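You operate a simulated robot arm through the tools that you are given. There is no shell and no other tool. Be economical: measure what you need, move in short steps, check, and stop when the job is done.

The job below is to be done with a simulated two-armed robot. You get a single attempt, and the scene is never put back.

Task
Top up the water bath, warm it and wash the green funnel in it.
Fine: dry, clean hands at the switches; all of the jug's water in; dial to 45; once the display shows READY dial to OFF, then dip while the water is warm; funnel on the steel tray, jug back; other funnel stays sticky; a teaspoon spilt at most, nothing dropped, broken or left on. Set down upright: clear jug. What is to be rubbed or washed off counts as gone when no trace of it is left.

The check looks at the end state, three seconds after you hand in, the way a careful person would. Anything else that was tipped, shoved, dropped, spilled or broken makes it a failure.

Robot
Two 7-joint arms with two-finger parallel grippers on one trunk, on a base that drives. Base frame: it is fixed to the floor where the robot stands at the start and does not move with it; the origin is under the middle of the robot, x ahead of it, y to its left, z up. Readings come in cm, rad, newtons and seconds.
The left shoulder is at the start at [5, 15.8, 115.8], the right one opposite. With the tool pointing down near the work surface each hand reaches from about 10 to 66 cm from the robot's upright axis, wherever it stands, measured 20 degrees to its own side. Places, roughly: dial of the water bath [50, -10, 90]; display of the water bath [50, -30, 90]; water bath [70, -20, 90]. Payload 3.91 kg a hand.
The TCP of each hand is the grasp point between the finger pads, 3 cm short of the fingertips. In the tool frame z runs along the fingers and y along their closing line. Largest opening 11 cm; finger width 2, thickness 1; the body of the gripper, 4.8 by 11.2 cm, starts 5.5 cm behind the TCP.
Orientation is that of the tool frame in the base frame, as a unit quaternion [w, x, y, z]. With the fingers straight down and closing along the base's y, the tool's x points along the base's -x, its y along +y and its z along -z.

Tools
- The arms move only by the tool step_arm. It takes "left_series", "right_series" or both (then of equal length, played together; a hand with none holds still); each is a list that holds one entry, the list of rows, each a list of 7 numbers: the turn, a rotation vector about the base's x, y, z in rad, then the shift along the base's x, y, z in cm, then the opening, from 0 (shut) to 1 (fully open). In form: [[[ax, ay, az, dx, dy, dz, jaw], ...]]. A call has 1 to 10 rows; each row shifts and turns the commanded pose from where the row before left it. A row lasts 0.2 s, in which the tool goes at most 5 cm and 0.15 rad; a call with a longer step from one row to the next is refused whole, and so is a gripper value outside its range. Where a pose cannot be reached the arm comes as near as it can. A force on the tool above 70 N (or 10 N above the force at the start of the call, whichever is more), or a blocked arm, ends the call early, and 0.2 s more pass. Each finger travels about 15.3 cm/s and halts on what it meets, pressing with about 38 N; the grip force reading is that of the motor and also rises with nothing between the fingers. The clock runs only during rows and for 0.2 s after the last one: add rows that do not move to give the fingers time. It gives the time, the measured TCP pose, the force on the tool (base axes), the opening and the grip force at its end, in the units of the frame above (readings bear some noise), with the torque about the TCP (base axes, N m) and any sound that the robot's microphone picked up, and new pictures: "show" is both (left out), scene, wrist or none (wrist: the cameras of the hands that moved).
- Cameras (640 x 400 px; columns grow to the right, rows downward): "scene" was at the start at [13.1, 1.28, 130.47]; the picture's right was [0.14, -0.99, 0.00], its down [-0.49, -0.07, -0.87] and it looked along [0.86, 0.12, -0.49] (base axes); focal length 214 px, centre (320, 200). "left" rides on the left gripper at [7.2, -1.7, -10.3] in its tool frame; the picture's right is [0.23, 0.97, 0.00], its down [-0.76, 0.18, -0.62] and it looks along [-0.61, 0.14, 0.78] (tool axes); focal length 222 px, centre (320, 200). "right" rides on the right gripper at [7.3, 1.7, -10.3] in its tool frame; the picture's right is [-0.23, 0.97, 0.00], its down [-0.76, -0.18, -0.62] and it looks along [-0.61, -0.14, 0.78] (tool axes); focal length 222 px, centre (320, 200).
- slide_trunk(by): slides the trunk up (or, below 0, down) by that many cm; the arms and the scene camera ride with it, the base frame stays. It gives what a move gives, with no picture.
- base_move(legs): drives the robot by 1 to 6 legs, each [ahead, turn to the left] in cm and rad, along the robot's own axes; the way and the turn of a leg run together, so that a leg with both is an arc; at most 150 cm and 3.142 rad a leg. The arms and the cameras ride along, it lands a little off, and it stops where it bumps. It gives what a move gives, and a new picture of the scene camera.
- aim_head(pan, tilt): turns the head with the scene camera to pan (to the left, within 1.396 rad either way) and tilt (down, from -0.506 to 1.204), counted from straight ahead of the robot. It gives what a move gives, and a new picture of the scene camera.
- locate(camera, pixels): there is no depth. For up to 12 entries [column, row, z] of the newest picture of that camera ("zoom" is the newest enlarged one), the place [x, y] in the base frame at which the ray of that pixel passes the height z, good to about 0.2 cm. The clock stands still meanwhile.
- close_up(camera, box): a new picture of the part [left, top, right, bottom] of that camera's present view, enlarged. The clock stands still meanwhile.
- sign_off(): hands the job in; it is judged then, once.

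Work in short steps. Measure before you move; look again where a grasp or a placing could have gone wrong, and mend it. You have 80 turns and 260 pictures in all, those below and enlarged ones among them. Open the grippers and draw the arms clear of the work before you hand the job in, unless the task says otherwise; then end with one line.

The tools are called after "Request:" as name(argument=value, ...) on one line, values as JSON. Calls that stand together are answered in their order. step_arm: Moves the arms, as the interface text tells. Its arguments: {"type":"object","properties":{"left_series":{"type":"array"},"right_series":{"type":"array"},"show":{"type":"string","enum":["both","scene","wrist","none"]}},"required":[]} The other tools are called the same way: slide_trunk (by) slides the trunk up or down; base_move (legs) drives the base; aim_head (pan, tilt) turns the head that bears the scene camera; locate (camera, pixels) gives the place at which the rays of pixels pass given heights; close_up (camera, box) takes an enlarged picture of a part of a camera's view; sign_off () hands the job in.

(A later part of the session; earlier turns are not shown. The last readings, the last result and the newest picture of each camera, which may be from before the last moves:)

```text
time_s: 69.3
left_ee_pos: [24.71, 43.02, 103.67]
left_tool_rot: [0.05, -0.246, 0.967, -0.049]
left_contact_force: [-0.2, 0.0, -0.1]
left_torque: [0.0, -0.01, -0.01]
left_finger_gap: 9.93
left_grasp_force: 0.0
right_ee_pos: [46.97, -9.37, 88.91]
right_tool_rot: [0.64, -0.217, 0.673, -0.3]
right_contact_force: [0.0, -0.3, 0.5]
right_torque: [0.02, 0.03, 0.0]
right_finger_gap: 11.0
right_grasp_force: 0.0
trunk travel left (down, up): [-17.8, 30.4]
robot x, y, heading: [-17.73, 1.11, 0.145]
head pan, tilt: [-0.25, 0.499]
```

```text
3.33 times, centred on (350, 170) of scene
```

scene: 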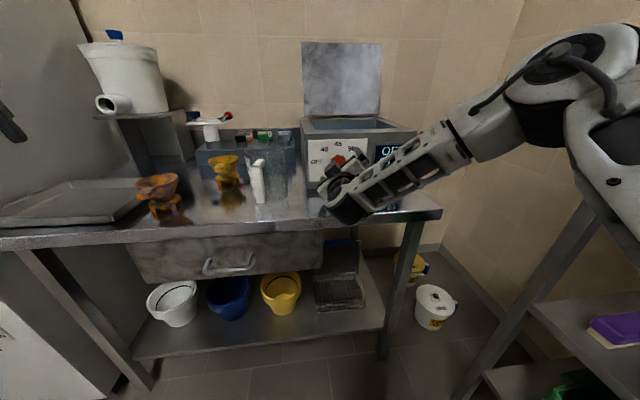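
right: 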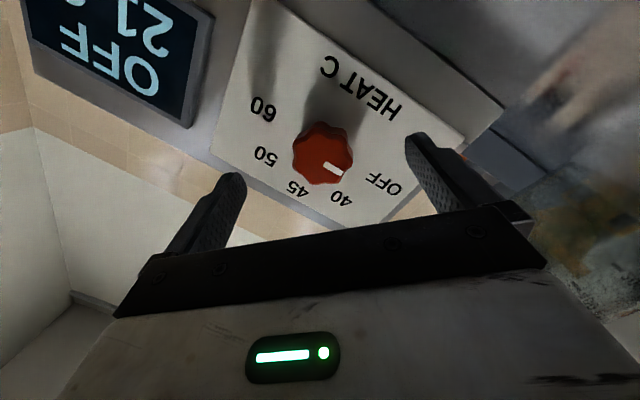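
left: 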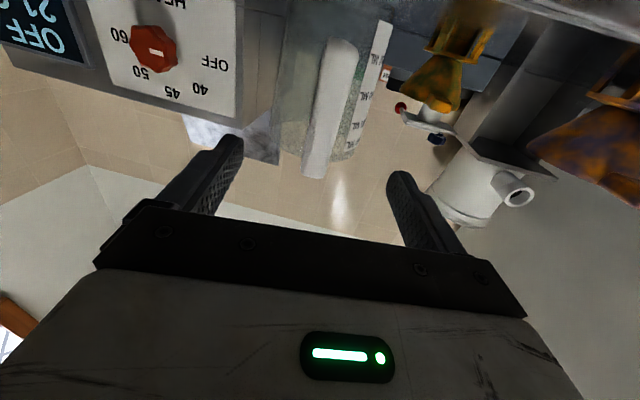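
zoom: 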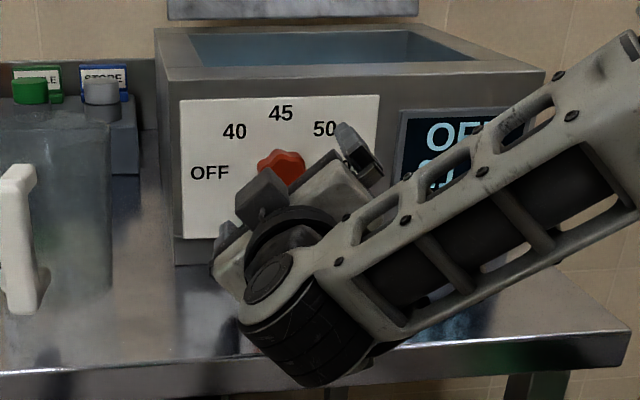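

Knob recalculated at (51.5,-9.7,88.8); the hand is at (47.0,-9.4,88.9). I advance 3.2 cm and close slowly, watching the force.

Request:
step_arm(right_series=[[[0, 0, 0, 1, -0.3, -0.1, 1], [0, 0, 0, 1, 0, 0, 1], [0, 0, 0, 0.8, 0, 0, 1], [0, 0, 0, 0.4, 0, 0, 1], [0, 0, 0, 0, 0, 0, 0.7], [0, 0, 0, 0, 0, 0, 0.5], [0, 0, 0, 0, 0, 0, 0.3], [0, 0, 0, 0, 0, 0, 0.2], [0, 0, 0, 0, 0, 0, 0.1]]])

Request:
close_up(camera="right", box=[180, 60, 460, 240])

```text
time_s: 71.3
left_ee_pos: [24.29, 43.17, 103.82]
left_tool_rot: [0.052, -0.245, 0.967, -0.051]
left_contact_force: [0.4, 0.1, 0.2]
left_torque: [0.0, 0.01, -0.03]
left_finger_gap: 9.88
left_grasp_force: 0.0
right_ee_pos: [49.74, -9.62, 88.96]
right_tool_rot: [0.642, -0.217, 0.672, -0.299]
right_contact_force: [-41.1, 7.5, 7.6]
right_torque: [0.53, 2.25, -0.5]
right_finger_gap: 4.32
right_grasp_force: 44.8
trunk travel left (down, up): [-17.8, 30.4]
robot x, y, heading: [-18.33, 1.2, 0.147]
head pan, tilt: [-0.25, 0.499]
```

scene: 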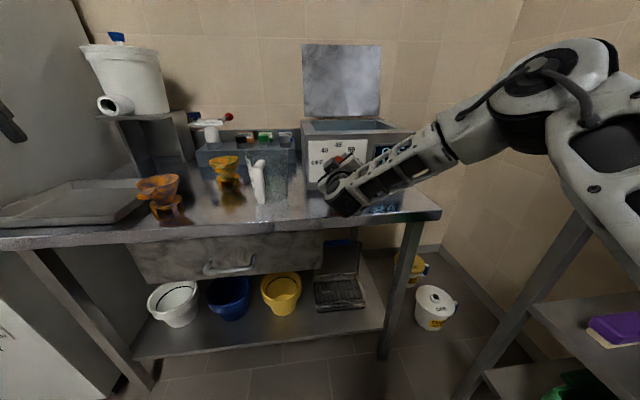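
right: 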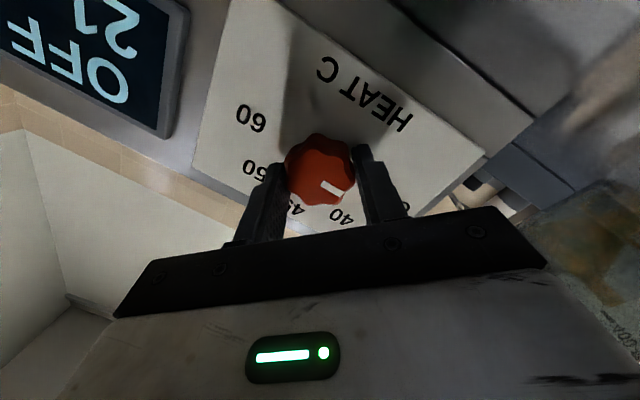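

```text
2.22 times, centred on (320, 150) of right
```

zoom: 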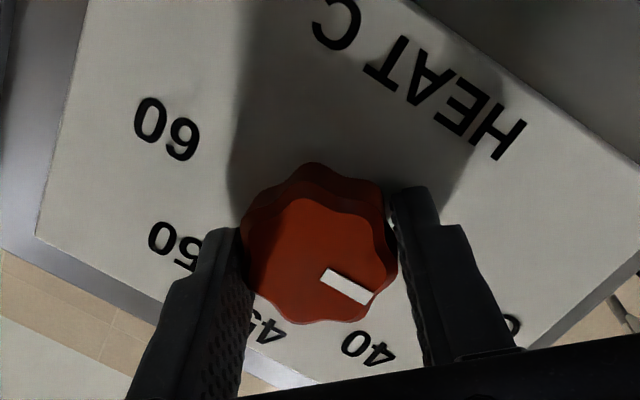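

The knob is held (gap 4.3 cm), but the fingertips press on the panel at 41 N. I ease back 0.5 cm, then turn clockwise a first part.

Request:
step_arm(right_series=[[[0, 0, 0, -0.3, 0, 0, 0.1], [0, 0, 0, -0.3, 0, 0, 0.1], [0, 0, 0, 0, 0, 0, 0.1]]], show="none")

Request:
step_arm(right_series=[[[0.12, 0, 0, 0, 0, 0, 0.1], [0.12, 0, 0, 0, 0, 0, 0.1], [0.12, 0, 0, 0, 0, 0, 0.1], [0.12, 0, 0, 0, 0, 0, 0.1], [0.12, 0, 0, 0, 0, 0, 0.1], [0, 0, 0, 0, 0, 0, 0.1]]], show="wrist")

```text
time_s: 72.1
left_ee_pos: [24.91, 43.28, 103.52]
left_tool_rot: [0.049, -0.245, 0.967, -0.051]
left_contact_force: [0.5, -0.3, 1.2]
left_torque: [0.02, -0.03, -0.04]
left_finger_gap: 9.88
left_grasp_force: 0.0
right_ee_pos: [49.62, -9.54, 88.92]
right_tool_rot: [0.642, -0.219, 0.672, -0.299]
right_contact_force: [20.0, 19.0, 13.0]
right_torque: [-0.3, 2.75, 0.92]
right_finger_gap: 4.3
right_grasp_force: 44.7
trunk travel left (down, up): [-17.8, 30.4]
robot x, y, heading: [-17.93, 1.41, 0.158]
head pan, tilt: [-0.25, 0.499]
```

```text
time_s: 73.5
left_ee_pos: [24.55, 43.17, 103.82]
left_tool_rot: [0.05, -0.245, 0.967, -0.05]
left_contact_force: [-1.0, 0.1, 1.1]
left_torque: [-0.01, 0.01, -0.02]
left_finger_gap: 9.88
left_grasp_force: 0.0
right_ee_pos: [49.43, -9.51, 88.95]
right_tool_rot: [0.678, -0.02, 0.73, -0.085]
right_contact_force: [-0.3, 8.4, 21.3]
right_torque: [-0.72, 2.88, 2.44]
right_finger_gap: 4.28
right_grasp_force: 45.3
trunk travel left (down, up): [-17.8, 30.4]
robot x, y, heading: [-18.21, 1.46, 0.151]
head pan, tilt: [-0.25, 0.499]
```

right: 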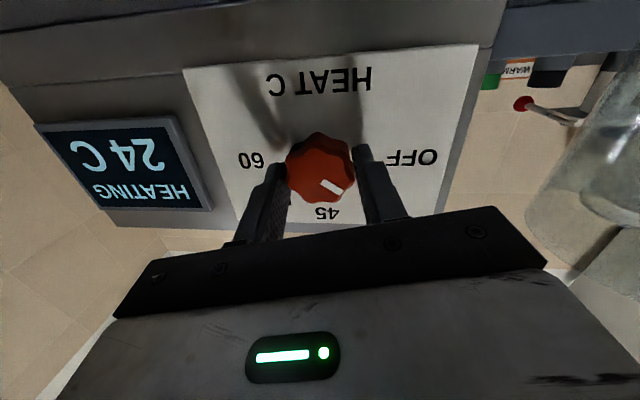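

The knob follows: the pointer is past 40 and the display shows HEATING 24 C. I continue turning to 45.

Request:
step_arm(right_series=[[[0.13, 0, 0, 0, 0, 0.05, 0.1], [0.13, 0, 0, 0, 0, 0.05, 0.1], [0.13, 0, 0, 0, 0, 0, 0.1], [0.13, 0, 0, 0, 0, 0, 0.1], [0.13, 0, 0, 0, 0, 0, 0.1], [0.13, 0, 0, 0, 0, 0, 0.1], [0.1, 0, 0, 0, 0, 0, 0.1], [0, 0, 0, 0, 0, 0, 0.1]]], show="wrist")

Request:
close_up(camera="right", box=[160, 40, 480, 240])

```text
time_s: 75.3
left_ee_pos: [24.62, 43.03, 103.82]
left_tool_rot: [0.05, -0.245, 0.967, -0.049]
left_contact_force: [0.6, 0.0, -0.3]
left_torque: [0.0, -0.02, -0.01]
left_finger_gap: 9.9
left_grasp_force: 0.0
right_ee_pos: [49.45, -9.76, 89.11]
right_tool_rot: [0.621, 0.271, 0.697, 0.234]
right_contact_force: [-4.0, 3.8, 17.2]
right_torque: [0.07, -0.69, 0.52]
right_finger_gap: 4.32
right_grasp_force: 44.3
trunk travel left (down, up): [-17.8, 30.4]
robot x, y, heading: [-17.93, 1.24, 0.154]
head pan, tilt: [-0.25, 0.499]
```

right: 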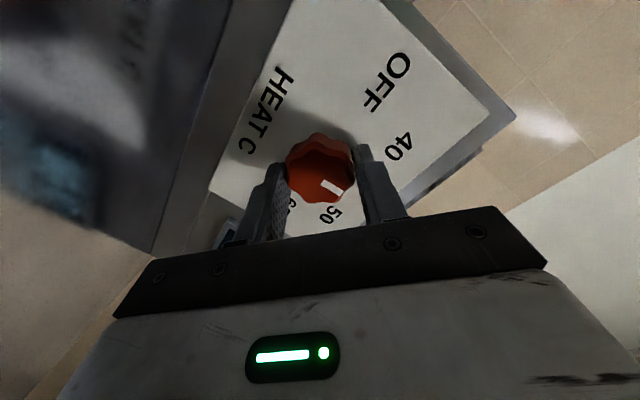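

```text
2.00 times, centred on (320, 140) of right
```

zoom: 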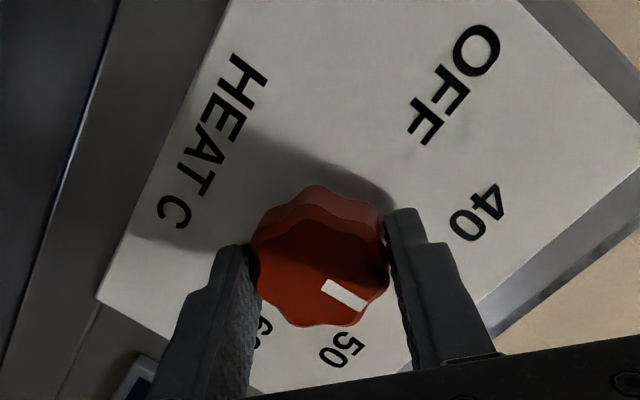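

Turned about 84.5° so far by the hand's own reading. I add 0.1 rad, then open and back off to check the pointer.

Request:
step_arm(right_series=[[[0.1, 0, 0, 0, 0, 0, 0.1], [0, 0, 0, 0, 0, 0, 0.1], [0, 0, 0, 0, 0, 0, 0.5], [0, 0, 0, 0, 0, 0, 0.8], [0, 0, 0, -1, 0, 0, 1], [0, 0, 0, -1.5, 0, 0, 1], [0, 0, 0, -1.5, 0, 0, 1], [0, 0, 0, 0, 0, 0, 1]]])

Request:
close_up(camera="right", box=[160, 0, 480, 200])

Request:
close_up(camera="scene", box=[270, 110, 430, 230])

```text
time_s: 77.1
left_ee_pos: [24.71, 43.03, 103.62]
left_tool_rot: [0.05, -0.245, 0.967, -0.049]
left_contact_force: [0.1, 0.3, 0.1]
left_torque: [-0.02, -0.01, -0.01]
left_finger_gap: 9.87
left_grasp_force: 0.0
right_ee_pos: [45.43, -9.61, 88.84]
right_tool_rot: [0.604, 0.303, 0.688, 0.266]
right_contact_force: [-0.6, -0.6, 0.9]
right_torque: [-0.01, 0.0, 0.02]
right_finger_gap: 10.99
right_grasp_force: 0.1
trunk travel left (down, up): [-17.8, 30.4]
robot x, y, heading: [-18.07, 1.59, 0.153]
head pan, tilt: [-0.25, 0.499]
```

scene: 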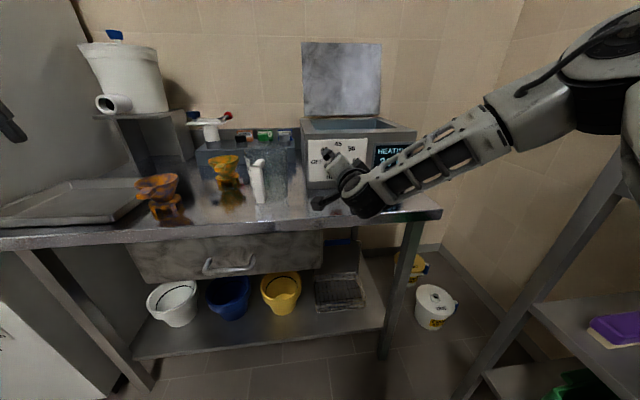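
right: 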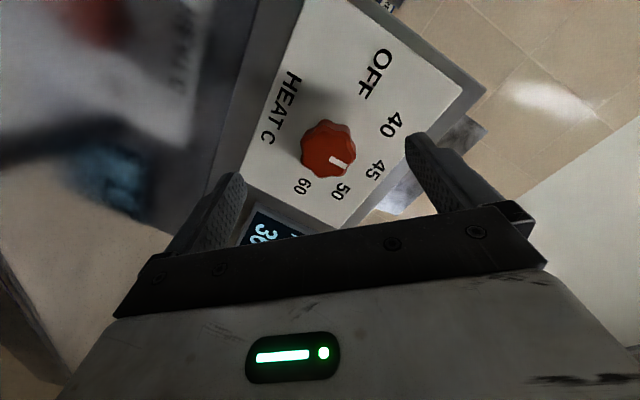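

```text
2.00 times, centred on (320, 100) of right
```

zoom: 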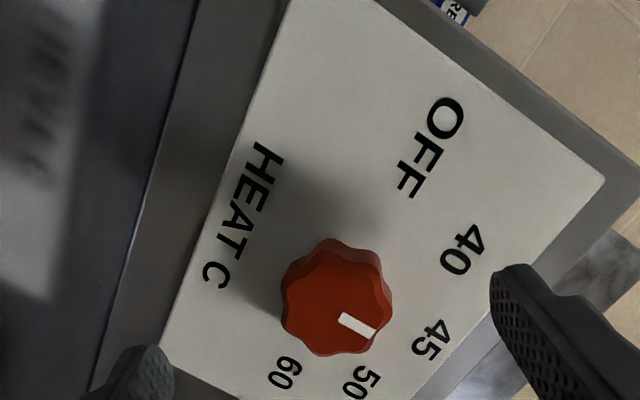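

```text
3.33 times, centred on (350, 170) of scene
```

zoom: 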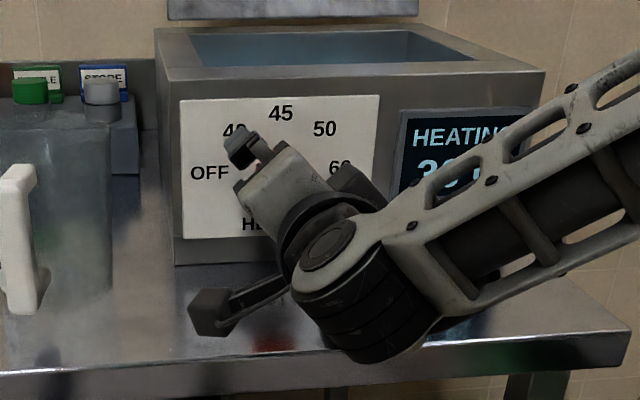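

The pointer lies along the panel's up direction, i.e. on 45, and the display reads HEATING with 30-odd °C. I wait with the hand in place.

Request:
step_arm(right_series=[[[0, 0, 0, 0, 0, 0, 1], [0, 0, 0, 0, 0, 0, 1], [0, 0, 0, 0, 0, 0, 1], [0, 0, 0, 0, 0, 0, 1], [0, 0, 0, 0, 0, 0, 1], [0, 0, 0, 0, 0, 0, 1], [0, 0, 0, 0, 0, 0, 1], [0, 0, 0, 0, 0, 0, 1], [0, 0, 0, 0, 0, 0, 1], [0, 0, 0, 0, 0, 0, 1]]], show="none")

Request:
close_up(camera="scene", box=[340, 110, 430, 200])

```text
time_s: 79.3
left_ee_pos: [24.72, 43.01, 103.79]
left_tool_rot: [0.05, -0.245, 0.967, -0.05]
left_contact_force: [-0.1, -0.8, 0.3]
left_torque: [0.0, -0.01, 0.0]
left_finger_gap: 9.89
left_grasp_force: 0.1
right_ee_pos: [45.41, -9.62, 88.76]
right_tool_rot: [0.604, 0.303, 0.687, 0.266]
right_contact_force: [0.2, 0.1, -0.7]
right_torque: [0.02, -0.02, -0.01]
right_finger_gap: 10.99
right_grasp_force: 0.0
trunk travel left (down, up): [-17.8, 30.4]
robot x, y, heading: [-18.09, 1.65, 0.155]
head pan, tilt: [-0.25, 0.499]
```

```text
4.44 times, centred on (385, 155) of scene
```

zoom: 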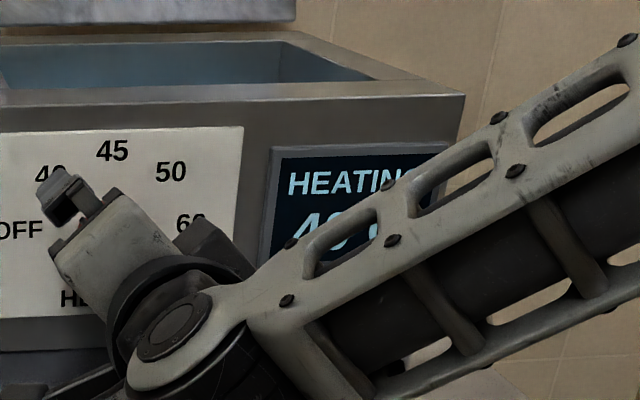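

It reads about 40 C and still HEATING. I wait another 2 s and check again, also studying the green funnel.

Request:
step_arm(right_series=[[[0, 0, 0, 0, 0, 0, 1], [0, 0, 0, 0, 0, 0, 1], [0, 0, 0, 0, 0, 0, 1], [0, 0, 0, 0, 0, 0, 1], [0, 0, 0, 0, 0, 0, 1], [0, 0, 0, 0, 0, 0, 1], [0, 0, 0, 0, 0, 0, 1], [0, 0, 0, 0, 0, 0, 1], [0, 0, 0, 0, 0, 0, 1], [0, 0, 0, 0, 0, 0, 1]]], show="none")

Request:
close_up(camera="scene", box=[340, 110, 430, 200])

Request:
close_up(camera="scene", box=[120, 130, 280, 230])

```text
time_s: 81.5
left_ee_pos: [24.83, 43.02, 103.66]
left_tool_rot: [0.05, -0.245, 0.967, -0.049]
left_contact_force: [-0.1, -0.1, -0.5]
left_torque: [0.04, 0.03, 0.01]
left_finger_gap: 9.89
left_grasp_force: 0.1
right_ee_pos: [45.5, -9.64, 88.7]
right_tool_rot: [0.604, 0.304, 0.687, 0.265]
right_contact_force: [-0.2, 0.8, 0.0]
right_torque: [0.02, 0.03, 0.0]
right_finger_gap: 10.99
right_grasp_force: 0.0
trunk travel left (down, up): [-17.8, 30.4]
robot x, y, heading: [-18.48, 1.52, 0.15]
head pan, tilt: [-0.25, 0.499]
```

```text
4.44 times, centred on (385, 155) of scene
```

zoom: 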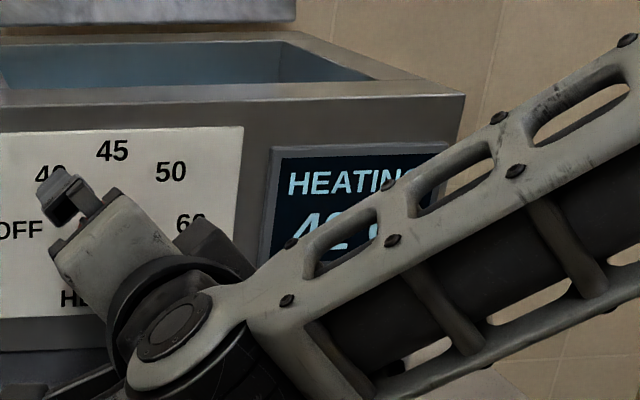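

```text
4.00 times, centred on (200, 180) of scene
```

zoom: 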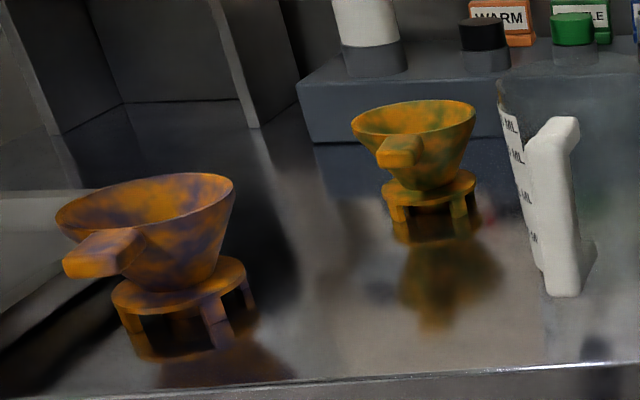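

42 C. I wait again for READY.

Request:
step_arm(right_series=[[[0, 0, 0, 0, 0, 0, 1], [0, 0, 0, 0, 0, 0, 1], [0, 0, 0, 0, 0, 0, 1], [0, 0, 0, 0, 0, 0, 1], [0, 0, 0, 0, 0, 0, 1], [0, 0, 0, 0, 0, 0, 1], [0, 0, 0, 0, 0, 0, 1], [0, 0, 0, 0, 0, 0, 1], [0, 0, 0, 0, 0, 0, 1], [0, 0, 0, 0, 0, 0, 1]]], show="none")

Request:
step_arm(right_series=[[[0, 0, 0, 0, 0, 0, 1], [0, 0, 0, 0, 0, 0, 1], [0, 0, 0, 0, 0, 0, 1], [0, 0, 0, 0, 0, 0, 1], [0, 0, 0, 0, 0, 0, 1], [0, 0, 0, 0, 0, 0, 1]]], show="none")

Request:
close_up(camera="scene", box=[340, 110, 430, 200])

```text
time_s: 83.7
left_ee_pos: [24.75, 43.1, 103.62]
left_tool_rot: [0.05, -0.245, 0.967, -0.049]
left_contact_force: [-0.4, 0.7, -0.9]
left_torque: [0.0, 0.05, -0.01]
left_finger_gap: 9.91
left_grasp_force: 0.2
right_ee_pos: [45.46, -9.61, 88.77]
right_tool_rot: [0.604, 0.303, 0.687, 0.266]
right_contact_force: [-1.0, 0.2, 0.2]
right_torque: [-0.02, 0.0, 0.05]
right_finger_gap: 10.99
right_grasp_force: 0.1
trunk travel left (down, up): [-17.8, 30.4]
robot x, y, heading: [-17.99, 1.42, 0.15]
head pan, tilt: [-0.25, 0.499]
```

```text
time_s: 85.1
left_ee_pos: [24.69, 43.03, 103.63]
left_tool_rot: [0.049, -0.245, 0.967, -0.049]
left_contact_force: [0.3, 0.1, 1.0]
left_torque: [-0.02, -0.01, 0.02]
left_finger_gap: 9.89
left_grasp_force: 0.1
right_ee_pos: [45.49, -9.69, 88.77]
right_tool_rot: [0.604, 0.303, 0.687, 0.267]
right_contact_force: [-0.1, -0.5, 0.6]
right_torque: [0.03, -0.02, 0.01]
right_finger_gap: 10.99
right_grasp_force: 0.1
trunk travel left (down, up): [-17.8, 30.4]
robot x, y, heading: [-17.77, 1.41, 0.149]
head pan, tilt: [-0.25, 0.499]
```

```text
4.44 times, centred on (385, 155) of scene
```

zoom: 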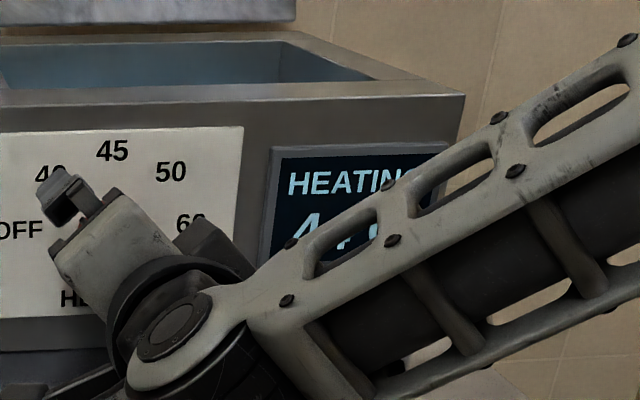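

Reads 44. A little longer.

Request:
step_arm(right_series=[[[0, 0, 0, 0, 0, 0, 1], [0, 0, 0, 0, 0, 0, 1], [0, 0, 0, 0, 0, 0, 1], [0, 0, 0, 0, 0, 0, 1], [0, 0, 0, 0, 0, 0, 1], [0, 0, 0, 0, 0, 0, 1], [0, 0, 0, 0, 0, 0, 1], [0, 0, 0, 0, 0, 0, 1], [0, 0, 0, 0, 0, 0, 1], [0, 0, 0, 0, 0, 0, 1]]], show="none")

Request:
close_up(camera="scene", box=[340, 110, 430, 200])

```text
time_s: 87.3
left_ee_pos: [24.83, 43.06, 103.66]
left_tool_rot: [0.049, -0.245, 0.967, -0.049]
left_contact_force: [0.1, 0.6, -0.2]
left_torque: [-0.02, 0.0, -0.01]
left_finger_gap: 9.91
left_grasp_force: 0.1
right_ee_pos: [45.56, -9.7, 88.82]
right_tool_rot: [0.604, 0.304, 0.688, 0.265]
right_contact_force: [-0.6, -0.2, 0.7]
right_torque: [0.01, 0.0, 0.03]
right_finger_gap: 11.0
right_grasp_force: 0.1
trunk travel left (down, up): [-17.8, 30.4]
robot x, y, heading: [-18.23, 1.38, 0.149]
head pan, tilt: [-0.25, 0.499]
```

```text
4.44 times, centred on (385, 155) of scene
```

zoom: 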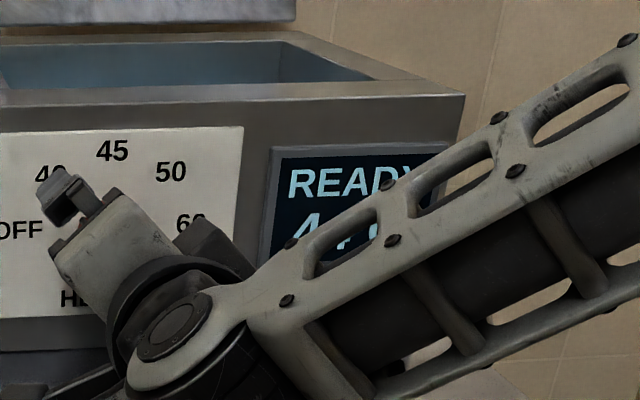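

READY is shown. I advance 3.9 cm, grip the knob and turn it back counter-clockwise by 90°.

Request:
step_arm(right_series=[[[0, 0, 0, 1.3, 0, 0, 1], [0, 0, 0, 1.3, 0, 0.1, 1], [0, 0, 0, 1.2, 0, 0, 1], [0, 0, 0, 0, 0, 0, 0.6], [0, 0, 0, 0, 0, 0, 0.35], [0, 0, 0, 0, 0, 0, 0.2], [0, 0, 0, 0, 0, 0, 0.1], [-0.1, 0, 0, 0, 0, 0, 0.1], [-0.12, 0, 0, 0, 0, 0, 0.1], [-0.12, 0, 0, 0, 0, 0, 0.1]]], show="wrist")

Request:
step_arm(right_series=[[[-0.13, 0, 0, 0, 0, 0, 0.1], [-0.13, 0, 0, 0, 0, 0, 0.1], [-0.13, 0, 0, 0, 0, 0, 0.1], [-0.13, 0, 0, 0, 0, 0, 0.1], [-0.13, 0, 0, 0, 0, 0, 0.1], [-0.13, 0, 0, 0, 0, 0, 0.1], [-0.13, 0, 0, 0, 0, 0, 0.1], [-0.13, 0, 0, 0, 0, 0, 0.1], [-0.13, 0, 0, 0, 0, 0, 0.1], [-0.06, 0, 0, 0, 0, 0, 0.1]]], show="wrist")

```text
time_s: 89.5
left_ee_pos: [24.69, 43.25, 103.59]
left_tool_rot: [0.049, -0.245, 0.967, -0.049]
left_contact_force: [1.0, -0.3, 0.5]
left_torque: [-0.03, 0.02, -0.03]
left_finger_gap: 9.92
left_grasp_force: 0.1
right_ee_pos: [49.3, -9.59, 88.98]
right_tool_rot: [0.648, 0.192, 0.722, 0.148]
right_contact_force: [13.8, 11.5, 5.8]
right_torque: [0.02, -1.31, 0.59]
right_finger_gap: 4.32
right_grasp_force: 44.5
trunk travel left (down, up): [-17.8, 30.4]
robot x, y, heading: [-18.33, 1.42, 0.151]
head pan, tilt: [-0.25, 0.499]
```

right: 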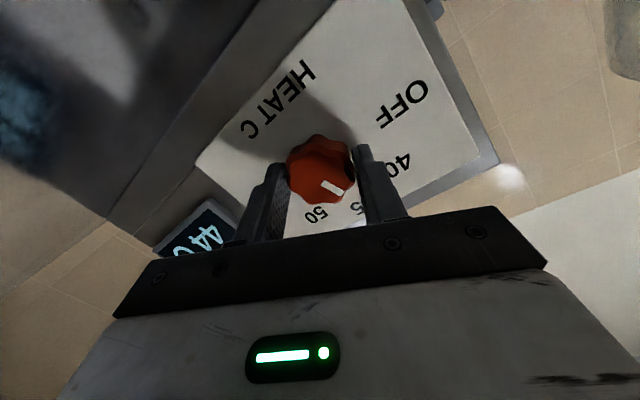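

```text
time_s: 91.7
left_ee_pos: [24.78, 43.17, 103.64]
left_tool_rot: [0.049, -0.245, 0.967, -0.049]
left_contact_force: [-0.9, -0.6, 0.5]
left_torque: [-0.01, -0.02, 0.01]
left_finger_gap: 9.9
left_grasp_force: 0.0
right_ee_pos: [49.28, -9.68, 88.69]
right_tool_rot: [0.641, -0.217, 0.674, -0.296]
right_contact_force: [3.3, 13.8, 0.3]
right_torque: [0.0, -0.19, 1.5]
right_finger_gap: 4.34
right_grasp_force: 44.6
trunk travel left (down, up): [-17.8, 30.4]
robot x, y, heading: [-18.26, 0.96, 0.152]
head pan, tilt: [-0.25, 0.499]
```

right: 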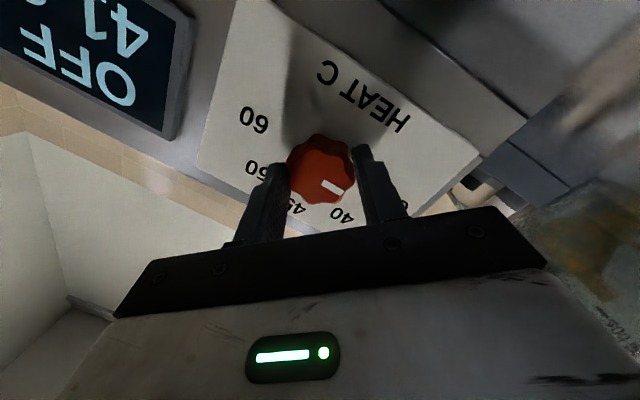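

The display shows OFF but already 41, so it seems to cool quickly. I release, back off, and check the pointer and the cooling rate.

Request:
step_arm(right_series=[[[0, 0, 0, 0, 0, 0, 0.5], [0, 0, 0, 0, 0, 0, 0.8], [0, 0, 0, -1, 0, 0, 1], [0, 0, 0, -1.5, 0, 0, 1], [0, 0, 0, -1.5, 0, 0, 1], [0, 0, 0, 0, 0, 0, 1]]], show="wrist")

Request:
step_arm(right_series=[[[0, 0, 0, -1.5, 0, 0, 1], [0, 0, 0, -1.5, 0, 0, 1], [0, 0, 0, 0, 0, 0, 1], [0, 0, 0, 0, 0, 0, 1], [0, 0, 0, 0, 0, 0, 1], [0, 0, 0, 0, 0, 0, 1], [0, 0, 0, 0, 0, 0, 1], [0, 0, 0, 0, 0, 0, 1], [0, 0, 0, 0, 0, 0, 1]]], show="wrist")

```text
time_s: 93.1
left_ee_pos: [24.81, 43.05, 103.71]
left_tool_rot: [0.049, -0.245, 0.967, -0.049]
left_contact_force: [0.4, 0.7, 0.7]
left_torque: [0.03, 0.03, -0.01]
left_finger_gap: 9.89
left_grasp_force: 0.1
right_ee_pos: [45.23, -9.86, 88.78]
right_tool_rot: [0.642, -0.214, 0.674, -0.296]
right_contact_force: [-0.5, -0.7, -0.4]
right_torque: [0.03, 0.0, -0.01]
right_finger_gap: 11.02
right_grasp_force: 0.1
trunk travel left (down, up): [-17.8, 30.4]
robot x, y, heading: [-18.33, 1.26, 0.152]
head pan, tilt: [-0.25, 0.499]
```

right: 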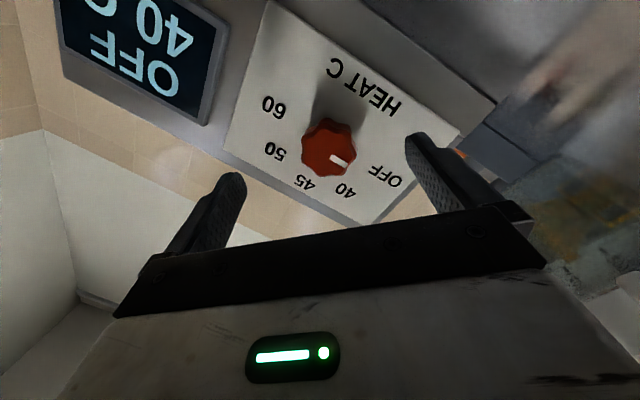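

```text
time_s: 95.1
left_ee_pos: [24.72, 43.1, 103.77]
left_tool_rot: [0.049, -0.245, 0.967, -0.05]
left_contact_force: [0.4, -0.9, 0.2]
left_torque: [0.02, 0.01, 0.01]
left_finger_gap: 9.92
left_grasp_force: 0.1
right_ee_pos: [42.19, -9.72, 88.83]
right_tool_rot: [0.641, -0.214, 0.675, -0.296]
right_contact_force: [-0.2, 0.7, 0.2]
right_torque: [0.01, 0.03, 0.02]
right_finger_gap: 11.03
right_grasp_force: 0.0
trunk travel left (down, up): [-17.8, 30.4]
robot x, y, heading: [-18.14, 1.27, 0.153]
head pan, tilt: [-0.25, 0.499]
```

right: 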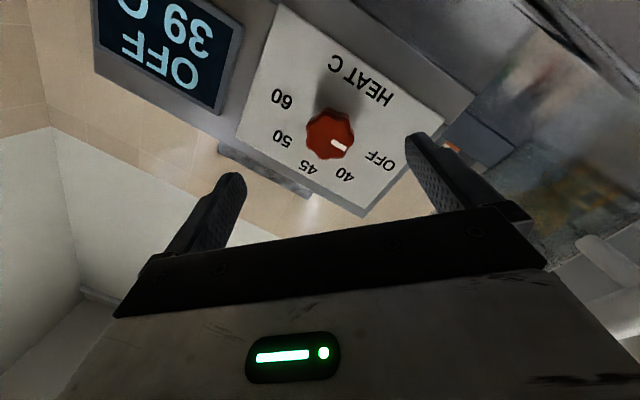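

Pointer on OFF, dropping about 0.6 °C/s, so fetching the funnel afterwards would be too slow. I'll hold the funnel in the left hand first, then reheat, switch OFF with the clean right hand and dip at once. I lift the right hand clear and drive 12 cm ahead to reach the funnel.

Request:
step_arm(right_series=[[[0, 0, 0, -1, 0, 0, 1], [0, 0, 0, 0, 0, 4, 1], [0, 0, 0, 0, 0, 4, 1], [0, 0, 0, 0, 0, 4, 1], [0, 0, 0, 0, 0, 4, 1], [0, 0, 0, 0, 0, 1, 1], [0, 0, 0, 0, 0, 0, 1]]], show="none")

Request:
base_move(legs=[[12, 0]])

Request:
aim_head(pan=0.15, tilt=0.6)

Request:
close_up(camera="scene", box=[240, 150, 400, 250])

```text
time_s: 96.7
left_ee_pos: [24.76, 43.1, 103.63]
left_tool_rot: [0.05, -0.245, 0.967, -0.049]
left_contact_force: [0.5, -0.4, -0.1]
left_torque: [0.0, -0.01, 0.02]
left_finger_gap: 9.89
left_grasp_force: 0.2
right_ee_pos: [41.3, -9.78, 105.88]
right_tool_rot: [0.642, -0.213, 0.674, -0.296]
right_contact_force: [0.5, 0.0, 0.2]
right_torque: [-0.03, -0.01, 0.0]
right_finger_gap: 11.0
right_grasp_force: 0.0
trunk travel left (down, up): [-17.8, 30.4]
robot x, y, heading: [-17.98, 1.56, 0.153]
head pan, tilt: [-0.25, 0.499]
```

```text
time_s: 97.9
left_ee_pos: [36.4, 44.85, 103.8]
left_tool_rot: [0.05, -0.246, 0.967, -0.049]
left_contact_force: [-0.2, -0.1, -0.3]
left_torque: [0.03, 0.0, -0.02]
left_finger_gap: 9.87
left_grasp_force: 0.1
right_ee_pos: [52.96, -7.95, 105.9]
right_tool_rot: [0.642, -0.213, 0.674, -0.297]
right_contact_force: [-0.1, 0.4, -0.5]
right_torque: [-0.01, -0.02, 0.01]
right_finger_gap: 11.01
right_grasp_force: 0.0
trunk travel left (down, up): [-17.8, 30.4]
robot x, y, heading: [-6.52, 3.4, 0.152]
head pan, tilt: [-0.25, 0.499]
```

scene: 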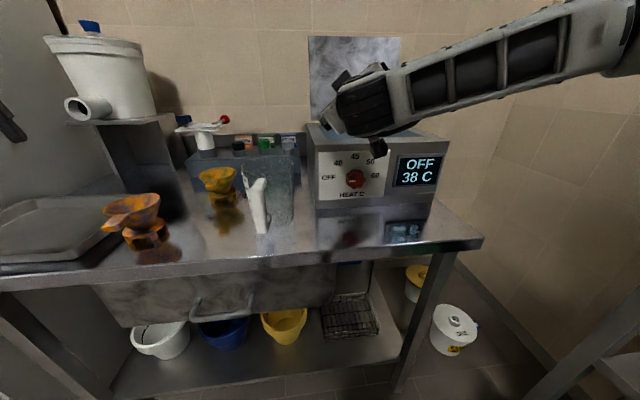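

```text
time_s: 98.8
left_ee_pos: [36.46, 44.86, 103.72]
left_tool_rot: [0.049, -0.245, 0.967, -0.049]
left_contact_force: [0.4, 0.1, -0.4]
left_torque: [-0.01, 0.01, 0.02]
left_finger_gap: 9.89
left_grasp_force: 0.0
right_ee_pos: [52.99, -7.95, 105.87]
right_tool_rot: [0.642, -0.213, 0.674, -0.297]
right_contact_force: [0.2, -0.5, 0.7]
right_torque: [0.0, 0.01, 0.0]
right_finger_gap: 10.99
right_grasp_force: 0.0
trunk travel left (down, up): [-17.8, 30.4]
robot x, y, heading: [-6.07, 3.1, 0.153]
head pan, tilt: [0.15, 0.6]
```

scene: 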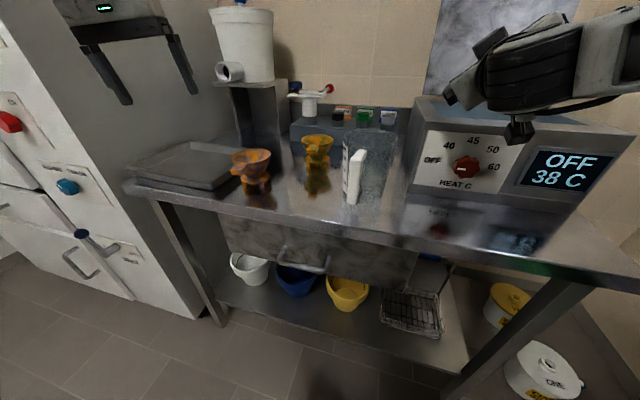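

```text
4.00 times, centred on (320, 200) of scene
```

zoom: 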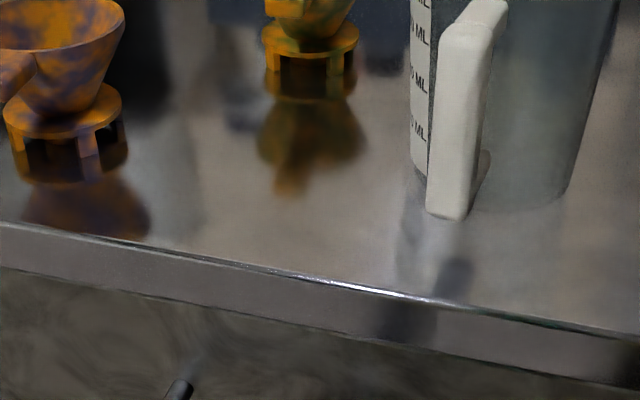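

I enlarge the green funnel at (317,150), and level and square the left hand (yaw -0.5, remove the tilt) while moving it toward the funnel at a safe height.

Request:
close_up(camera="scene", box=[275, 115, 365, 205])

Request:
step_arm(left_series=[[[0, 0, -0.12, 1, -2.5, 1, 0.6], [0, 0, -0.12, 1, -2.5, 1, 0.6], [0, 0, -0.13, 1, -2.5, 1, 0.6], [0, 0, -0.13, 1, -2.5, 1, 0.6], [0, 0, 0, 1, -2.5, 0, 0.6], [0, 0, 0, 1, -2.5, 0, 0.6], [0, 0, 0, 1, -2.5, 0, 0.6], [0, 0, 0, 1, -2, 0, 0.6], [0, 0, 0, 0, 0, 0, 0.6]]])

```text
4.44 times, centred on (320, 160) of scene
```

zoom: 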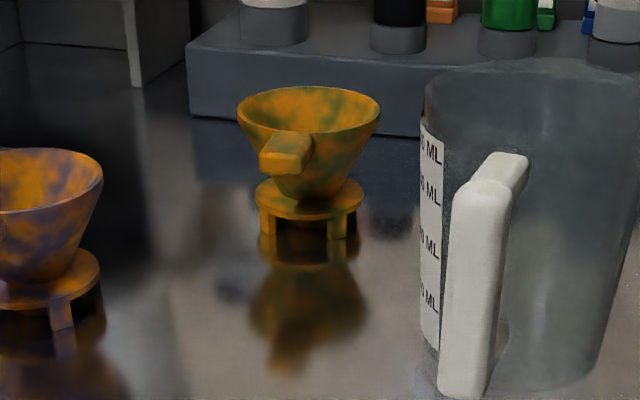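

```text
time_s: 100.8
left_ee_pos: [37.33, 28.72, 103.56]
left_tool_rot: [0.036, 0.002, 0.997, -0.061]
left_contact_force: [-0.7, -0.5, -0.1]
left_torque: [0.0, -0.03, 0.02]
left_finger_gap: 6.6
left_grasp_force: 0.0
left hand out of reach, approached as far as the arm can: row 3, 4, 5, 6, 7, 8
right_ee_pos: [53.0, -7.93, 105.82]
right_tool_rot: [0.641, -0.214, 0.675, -0.297]
right_contact_force: [-0.5, 0.4, 0.3]
right_torque: [0.04, 0.0, 0.03]
right_finger_gap: 10.99
right_grasp_force: 0.1
trunk travel left (down, up): [-17.8, 30.4]
robot x, y, heading: [-6.58, 3.27, 0.154]
head pan, tilt: [0.15, 0.6]
```

scene: 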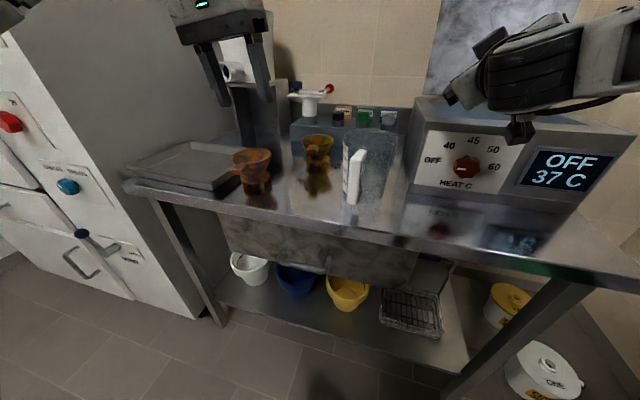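
left: 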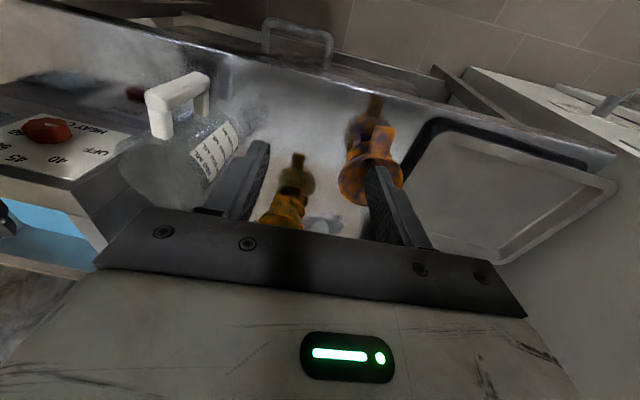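

Request:
locate(camera="zoom", pixels=[[284, 148, 88], [284, 148, 89], [284, 148, 90], [262, 152, 89], [310, 150, 89], [309, 108, 90], [309, 108, 91], [239, 110, 91], [380, 110, 91], [303, 238, 80], [303, 88, 91], [309, 215, 82]])

Request:
close_up(camera="left", box=[200, 60, 440, 240])

```text
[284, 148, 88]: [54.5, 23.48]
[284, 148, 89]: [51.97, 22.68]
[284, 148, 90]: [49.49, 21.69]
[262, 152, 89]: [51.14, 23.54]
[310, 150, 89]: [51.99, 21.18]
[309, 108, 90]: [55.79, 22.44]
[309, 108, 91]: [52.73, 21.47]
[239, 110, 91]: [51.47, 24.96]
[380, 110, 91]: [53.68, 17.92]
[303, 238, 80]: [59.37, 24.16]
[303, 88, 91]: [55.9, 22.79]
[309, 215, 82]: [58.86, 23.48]
```

```text
2.22 times, centred on (320, 150) of left
```

zoom: 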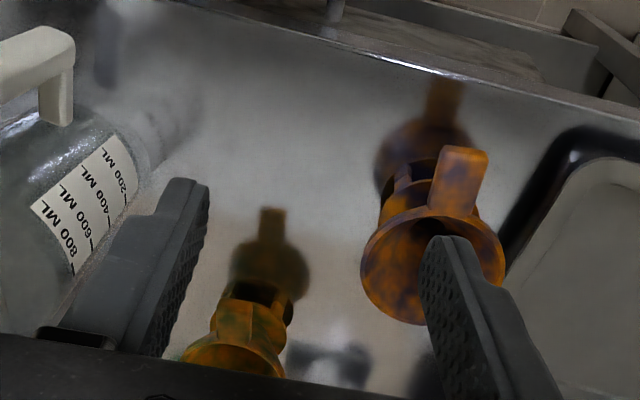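

The funnel axis is near (61,24.2), its rim at z≈88.5, with the handle pointing toward -x at z≈87.5. The trunk is too low for a downward-pointing left hand, so I raise it 12 cm and bring the hand over the handle.

Request:
slide_trunk(by=12)

Request:
step_arm(left_series=[[[0, 0.03, 0, 2, -0.6, -2, 0.6], [0, 0.03, 0, 2, -0.6, -2, 0.6], [0, 0.03, 0, 2, -0.6, -2, 0.6], [0, 0.03, 0, 2, -0.6, -2, 0.6], [0, 0, 0, 2, -0.6, -2, 0.6], [0, 0, 0, 1, -0.6, -2, 0.6], [0, 0, 0, 0, -0.6, -1, 0.6], [0, 0, 0, 0, 0, 0, 0.6]]])

Request:
close_up(camera="left", box=[180, 40, 460, 240])

```text
time_s: 102.3
left_ee_pos: [37.26, 28.64, 115.64]
left_tool_rot: [0.036, 0.002, 0.998, -0.06]
left_contact_force: [0.1, 0.2, -0.6]
left_torque: [0.03, 0.01, 0.03]
left_finger_gap: 6.61
left_grasp_force: 0.0
right_ee_pos: [53.03, -7.91, 117.79]
right_tool_rot: [0.641, -0.214, 0.675, -0.297]
right_contact_force: [0.5, -0.4, 0.2]
right_torque: [0.0, 0.02, 0.0]
right_finger_gap: 10.98
right_grasp_force: 0.0
trunk travel left (down, up): [-29.8, 18.4]
robot x, y, heading: [-6.15, 3.0, 0.149]
head pan, tilt: [0.15, 0.6]
```

```text
time_s: 104.1
left_ee_pos: [41.12, 30.52, 104.36]
left_tool_rot: [-0.025, -0.001, 0.998, -0.06]
left_contact_force: [0.0, 0.7, 0.2]
left_torque: [0.0, -0.03, 0.04]
left_finger_gap: 6.6
left_grasp_force: 0.0
left hand out of reach, approached as far as the arm can: row 1, 2, 3, 4, 5, 6
right_ee_pos: [52.99, -7.77, 117.79]
right_tool_rot: [0.641, -0.213, 0.675, -0.297]
right_contact_force: [0.1, -1.0, 0.6]
right_torque: [0.02, 0.0, 0.01]
right_finger_gap: 11.02
right_grasp_force: 0.1
trunk travel left (down, up): [-29.8, 18.4]
robot x, y, heading: [-6.25, 3.32, 0.153]
head pan, tilt: [0.15, 0.6]
```

scene: 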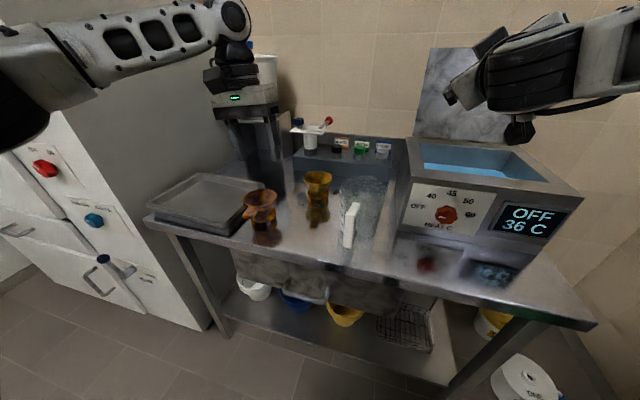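
left: 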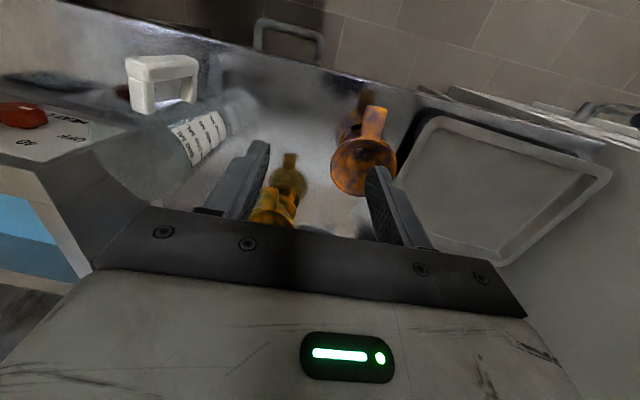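

```text
2.00 times, centred on (320, 140) of left
```

zoom: 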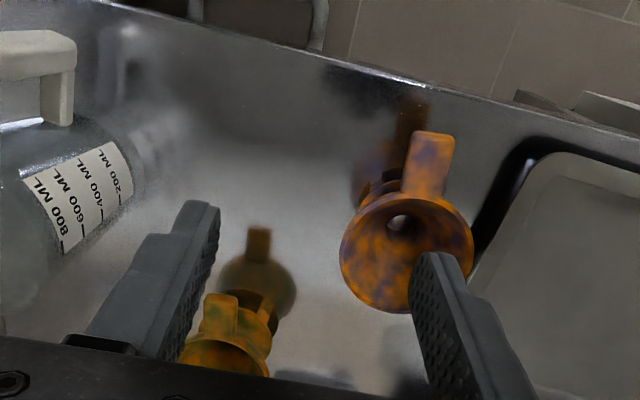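

The arm again wants the target further to its left. I turn the base right by 0.3 rad (both hands are above everything), then correct the left hand's tilt and move to above the handle.

Request:
base_move(legs=[[0, -0.3]])

Request:
step_arm(left_series=[[[0.06, 0, 0.1, 1, 1.5, 0, 0.6], [0.06, -0.05, 0.1, 1, 1.5, 0, 0.6], [0, 0, 0.1, 1, 1.5, 0, 0.6], [0, 0, 0, 1, 1.5, 0, 0.6], [0, 0, 0, 1, 1.5, 0, 0.6], [0, 0, 0, 1, 1, 0, 0.6], [0, 0, 0, 0, 0, 0, 0.6]]])

```text
time_s: 105.5
left_ee_pos: [46.98, 15.4, 104.41]
left_tool_rot: [-0.033, 0.145, 0.987, -0.056]
left_contact_force: [0.0, -0.2, 0.6]
left_torque: [0.0, -0.02, 0.0]
left_finger_gap: 6.6
left_grasp_force: 0.0
right_ee_pos: [47.25, -24.84, 117.82]
right_tool_rot: [0.591, -0.112, 0.699, -0.387]
right_contact_force: [0.4, -1.3, 0.5]
right_torque: [0.03, 0.01, 0.0]
right_finger_gap: 10.99
right_grasp_force: 0.1
trunk travel left (down, up): [-29.8, 18.4]
robot x, y, heading: [-6.43, 3.3, -0.147]
head pan, tilt: [0.15, 0.6]
```

scene: 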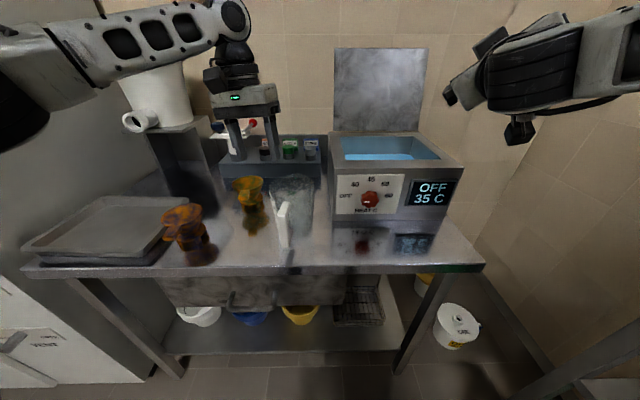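

```text
time_s: 107.1
left_ee_pos: [52.65, 24.15, 104.32]
left_tool_rot: [-0.01, -0.006, 1.0, 0.002]
left_contact_force: [0.1, 0.1, -1.3]
left_torque: [-0.02, 0.0, -0.02]
left_finger_gap: 6.63
left_grasp_force: 0.0
left hand out of reach, approached as far as the arm can: row 6
right_ee_pos: [47.17, -24.71, 117.97]
right_tool_rot: [0.591, -0.113, 0.699, -0.387]
right_contact_force: [-0.3, -0.3, -0.2]
right_torque: [0.0, -0.01, 0.01]
right_finger_gap: 11.02
right_grasp_force: 0.1
trunk travel left (down, up): [-29.8, 18.4]
robot x, y, heading: [-6.5, 2.73, -0.147]
head pan, tilt: [0.15, 0.6]
```

scene: 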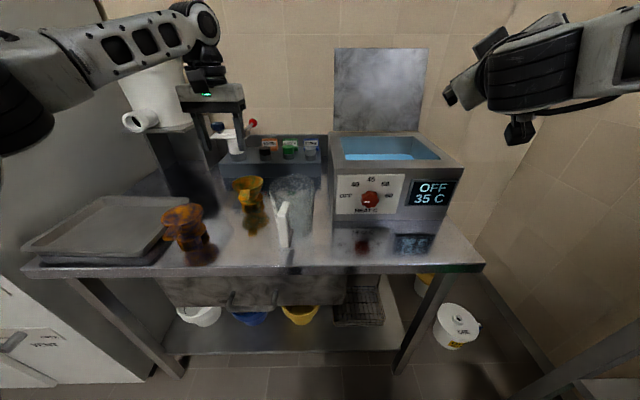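
left: 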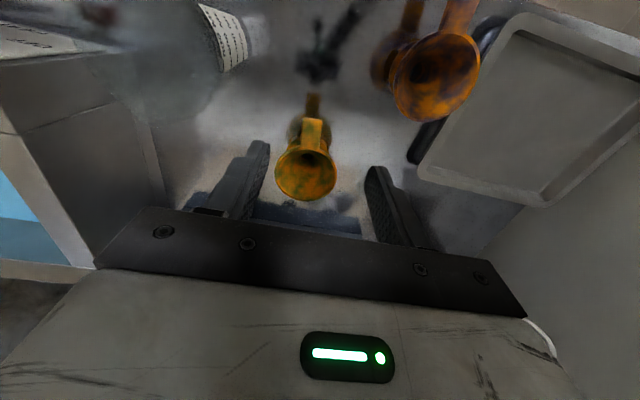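

The funnel is nicely in the left wrist view, with the bowl at (306,172) and the handle at (313,133). I measure it.

Request:
close_up(camera="left", box=[256, 90, 356, 210])

Request:
locate(camera="left", pixels=[[306, 172, 88.5], [276, 172, 88.5], [337, 172, 88.5], [306, 200, 88.5], [314, 120, 87], [314, 120, 89], [312, 145, 88], [303, 132, 88], [323, 132, 88], [306, 172, 90]])

Request:
locate(camera="scene", pixels=[[248, 180, 88.5], [248, 180, 90], [248, 208, 80]])

```text
3.33 times, centred on (306, 150) of left
```

zoom: 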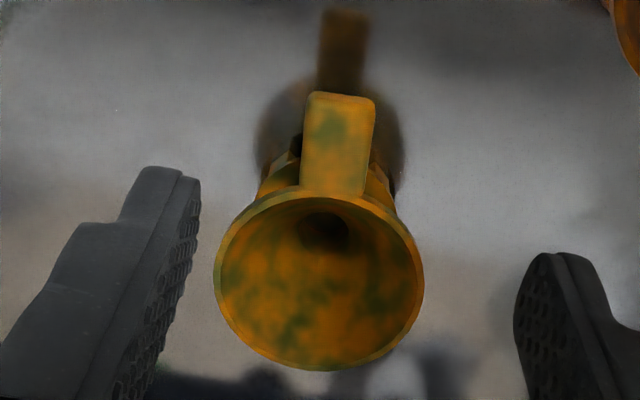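

```text
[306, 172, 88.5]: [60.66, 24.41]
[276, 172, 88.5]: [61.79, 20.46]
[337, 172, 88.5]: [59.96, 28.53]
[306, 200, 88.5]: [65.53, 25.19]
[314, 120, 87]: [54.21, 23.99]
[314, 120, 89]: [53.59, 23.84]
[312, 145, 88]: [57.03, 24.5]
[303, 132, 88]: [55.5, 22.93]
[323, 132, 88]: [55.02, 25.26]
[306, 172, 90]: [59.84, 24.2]
```

```text
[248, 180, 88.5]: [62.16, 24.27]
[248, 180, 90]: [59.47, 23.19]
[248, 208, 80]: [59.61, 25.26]
```

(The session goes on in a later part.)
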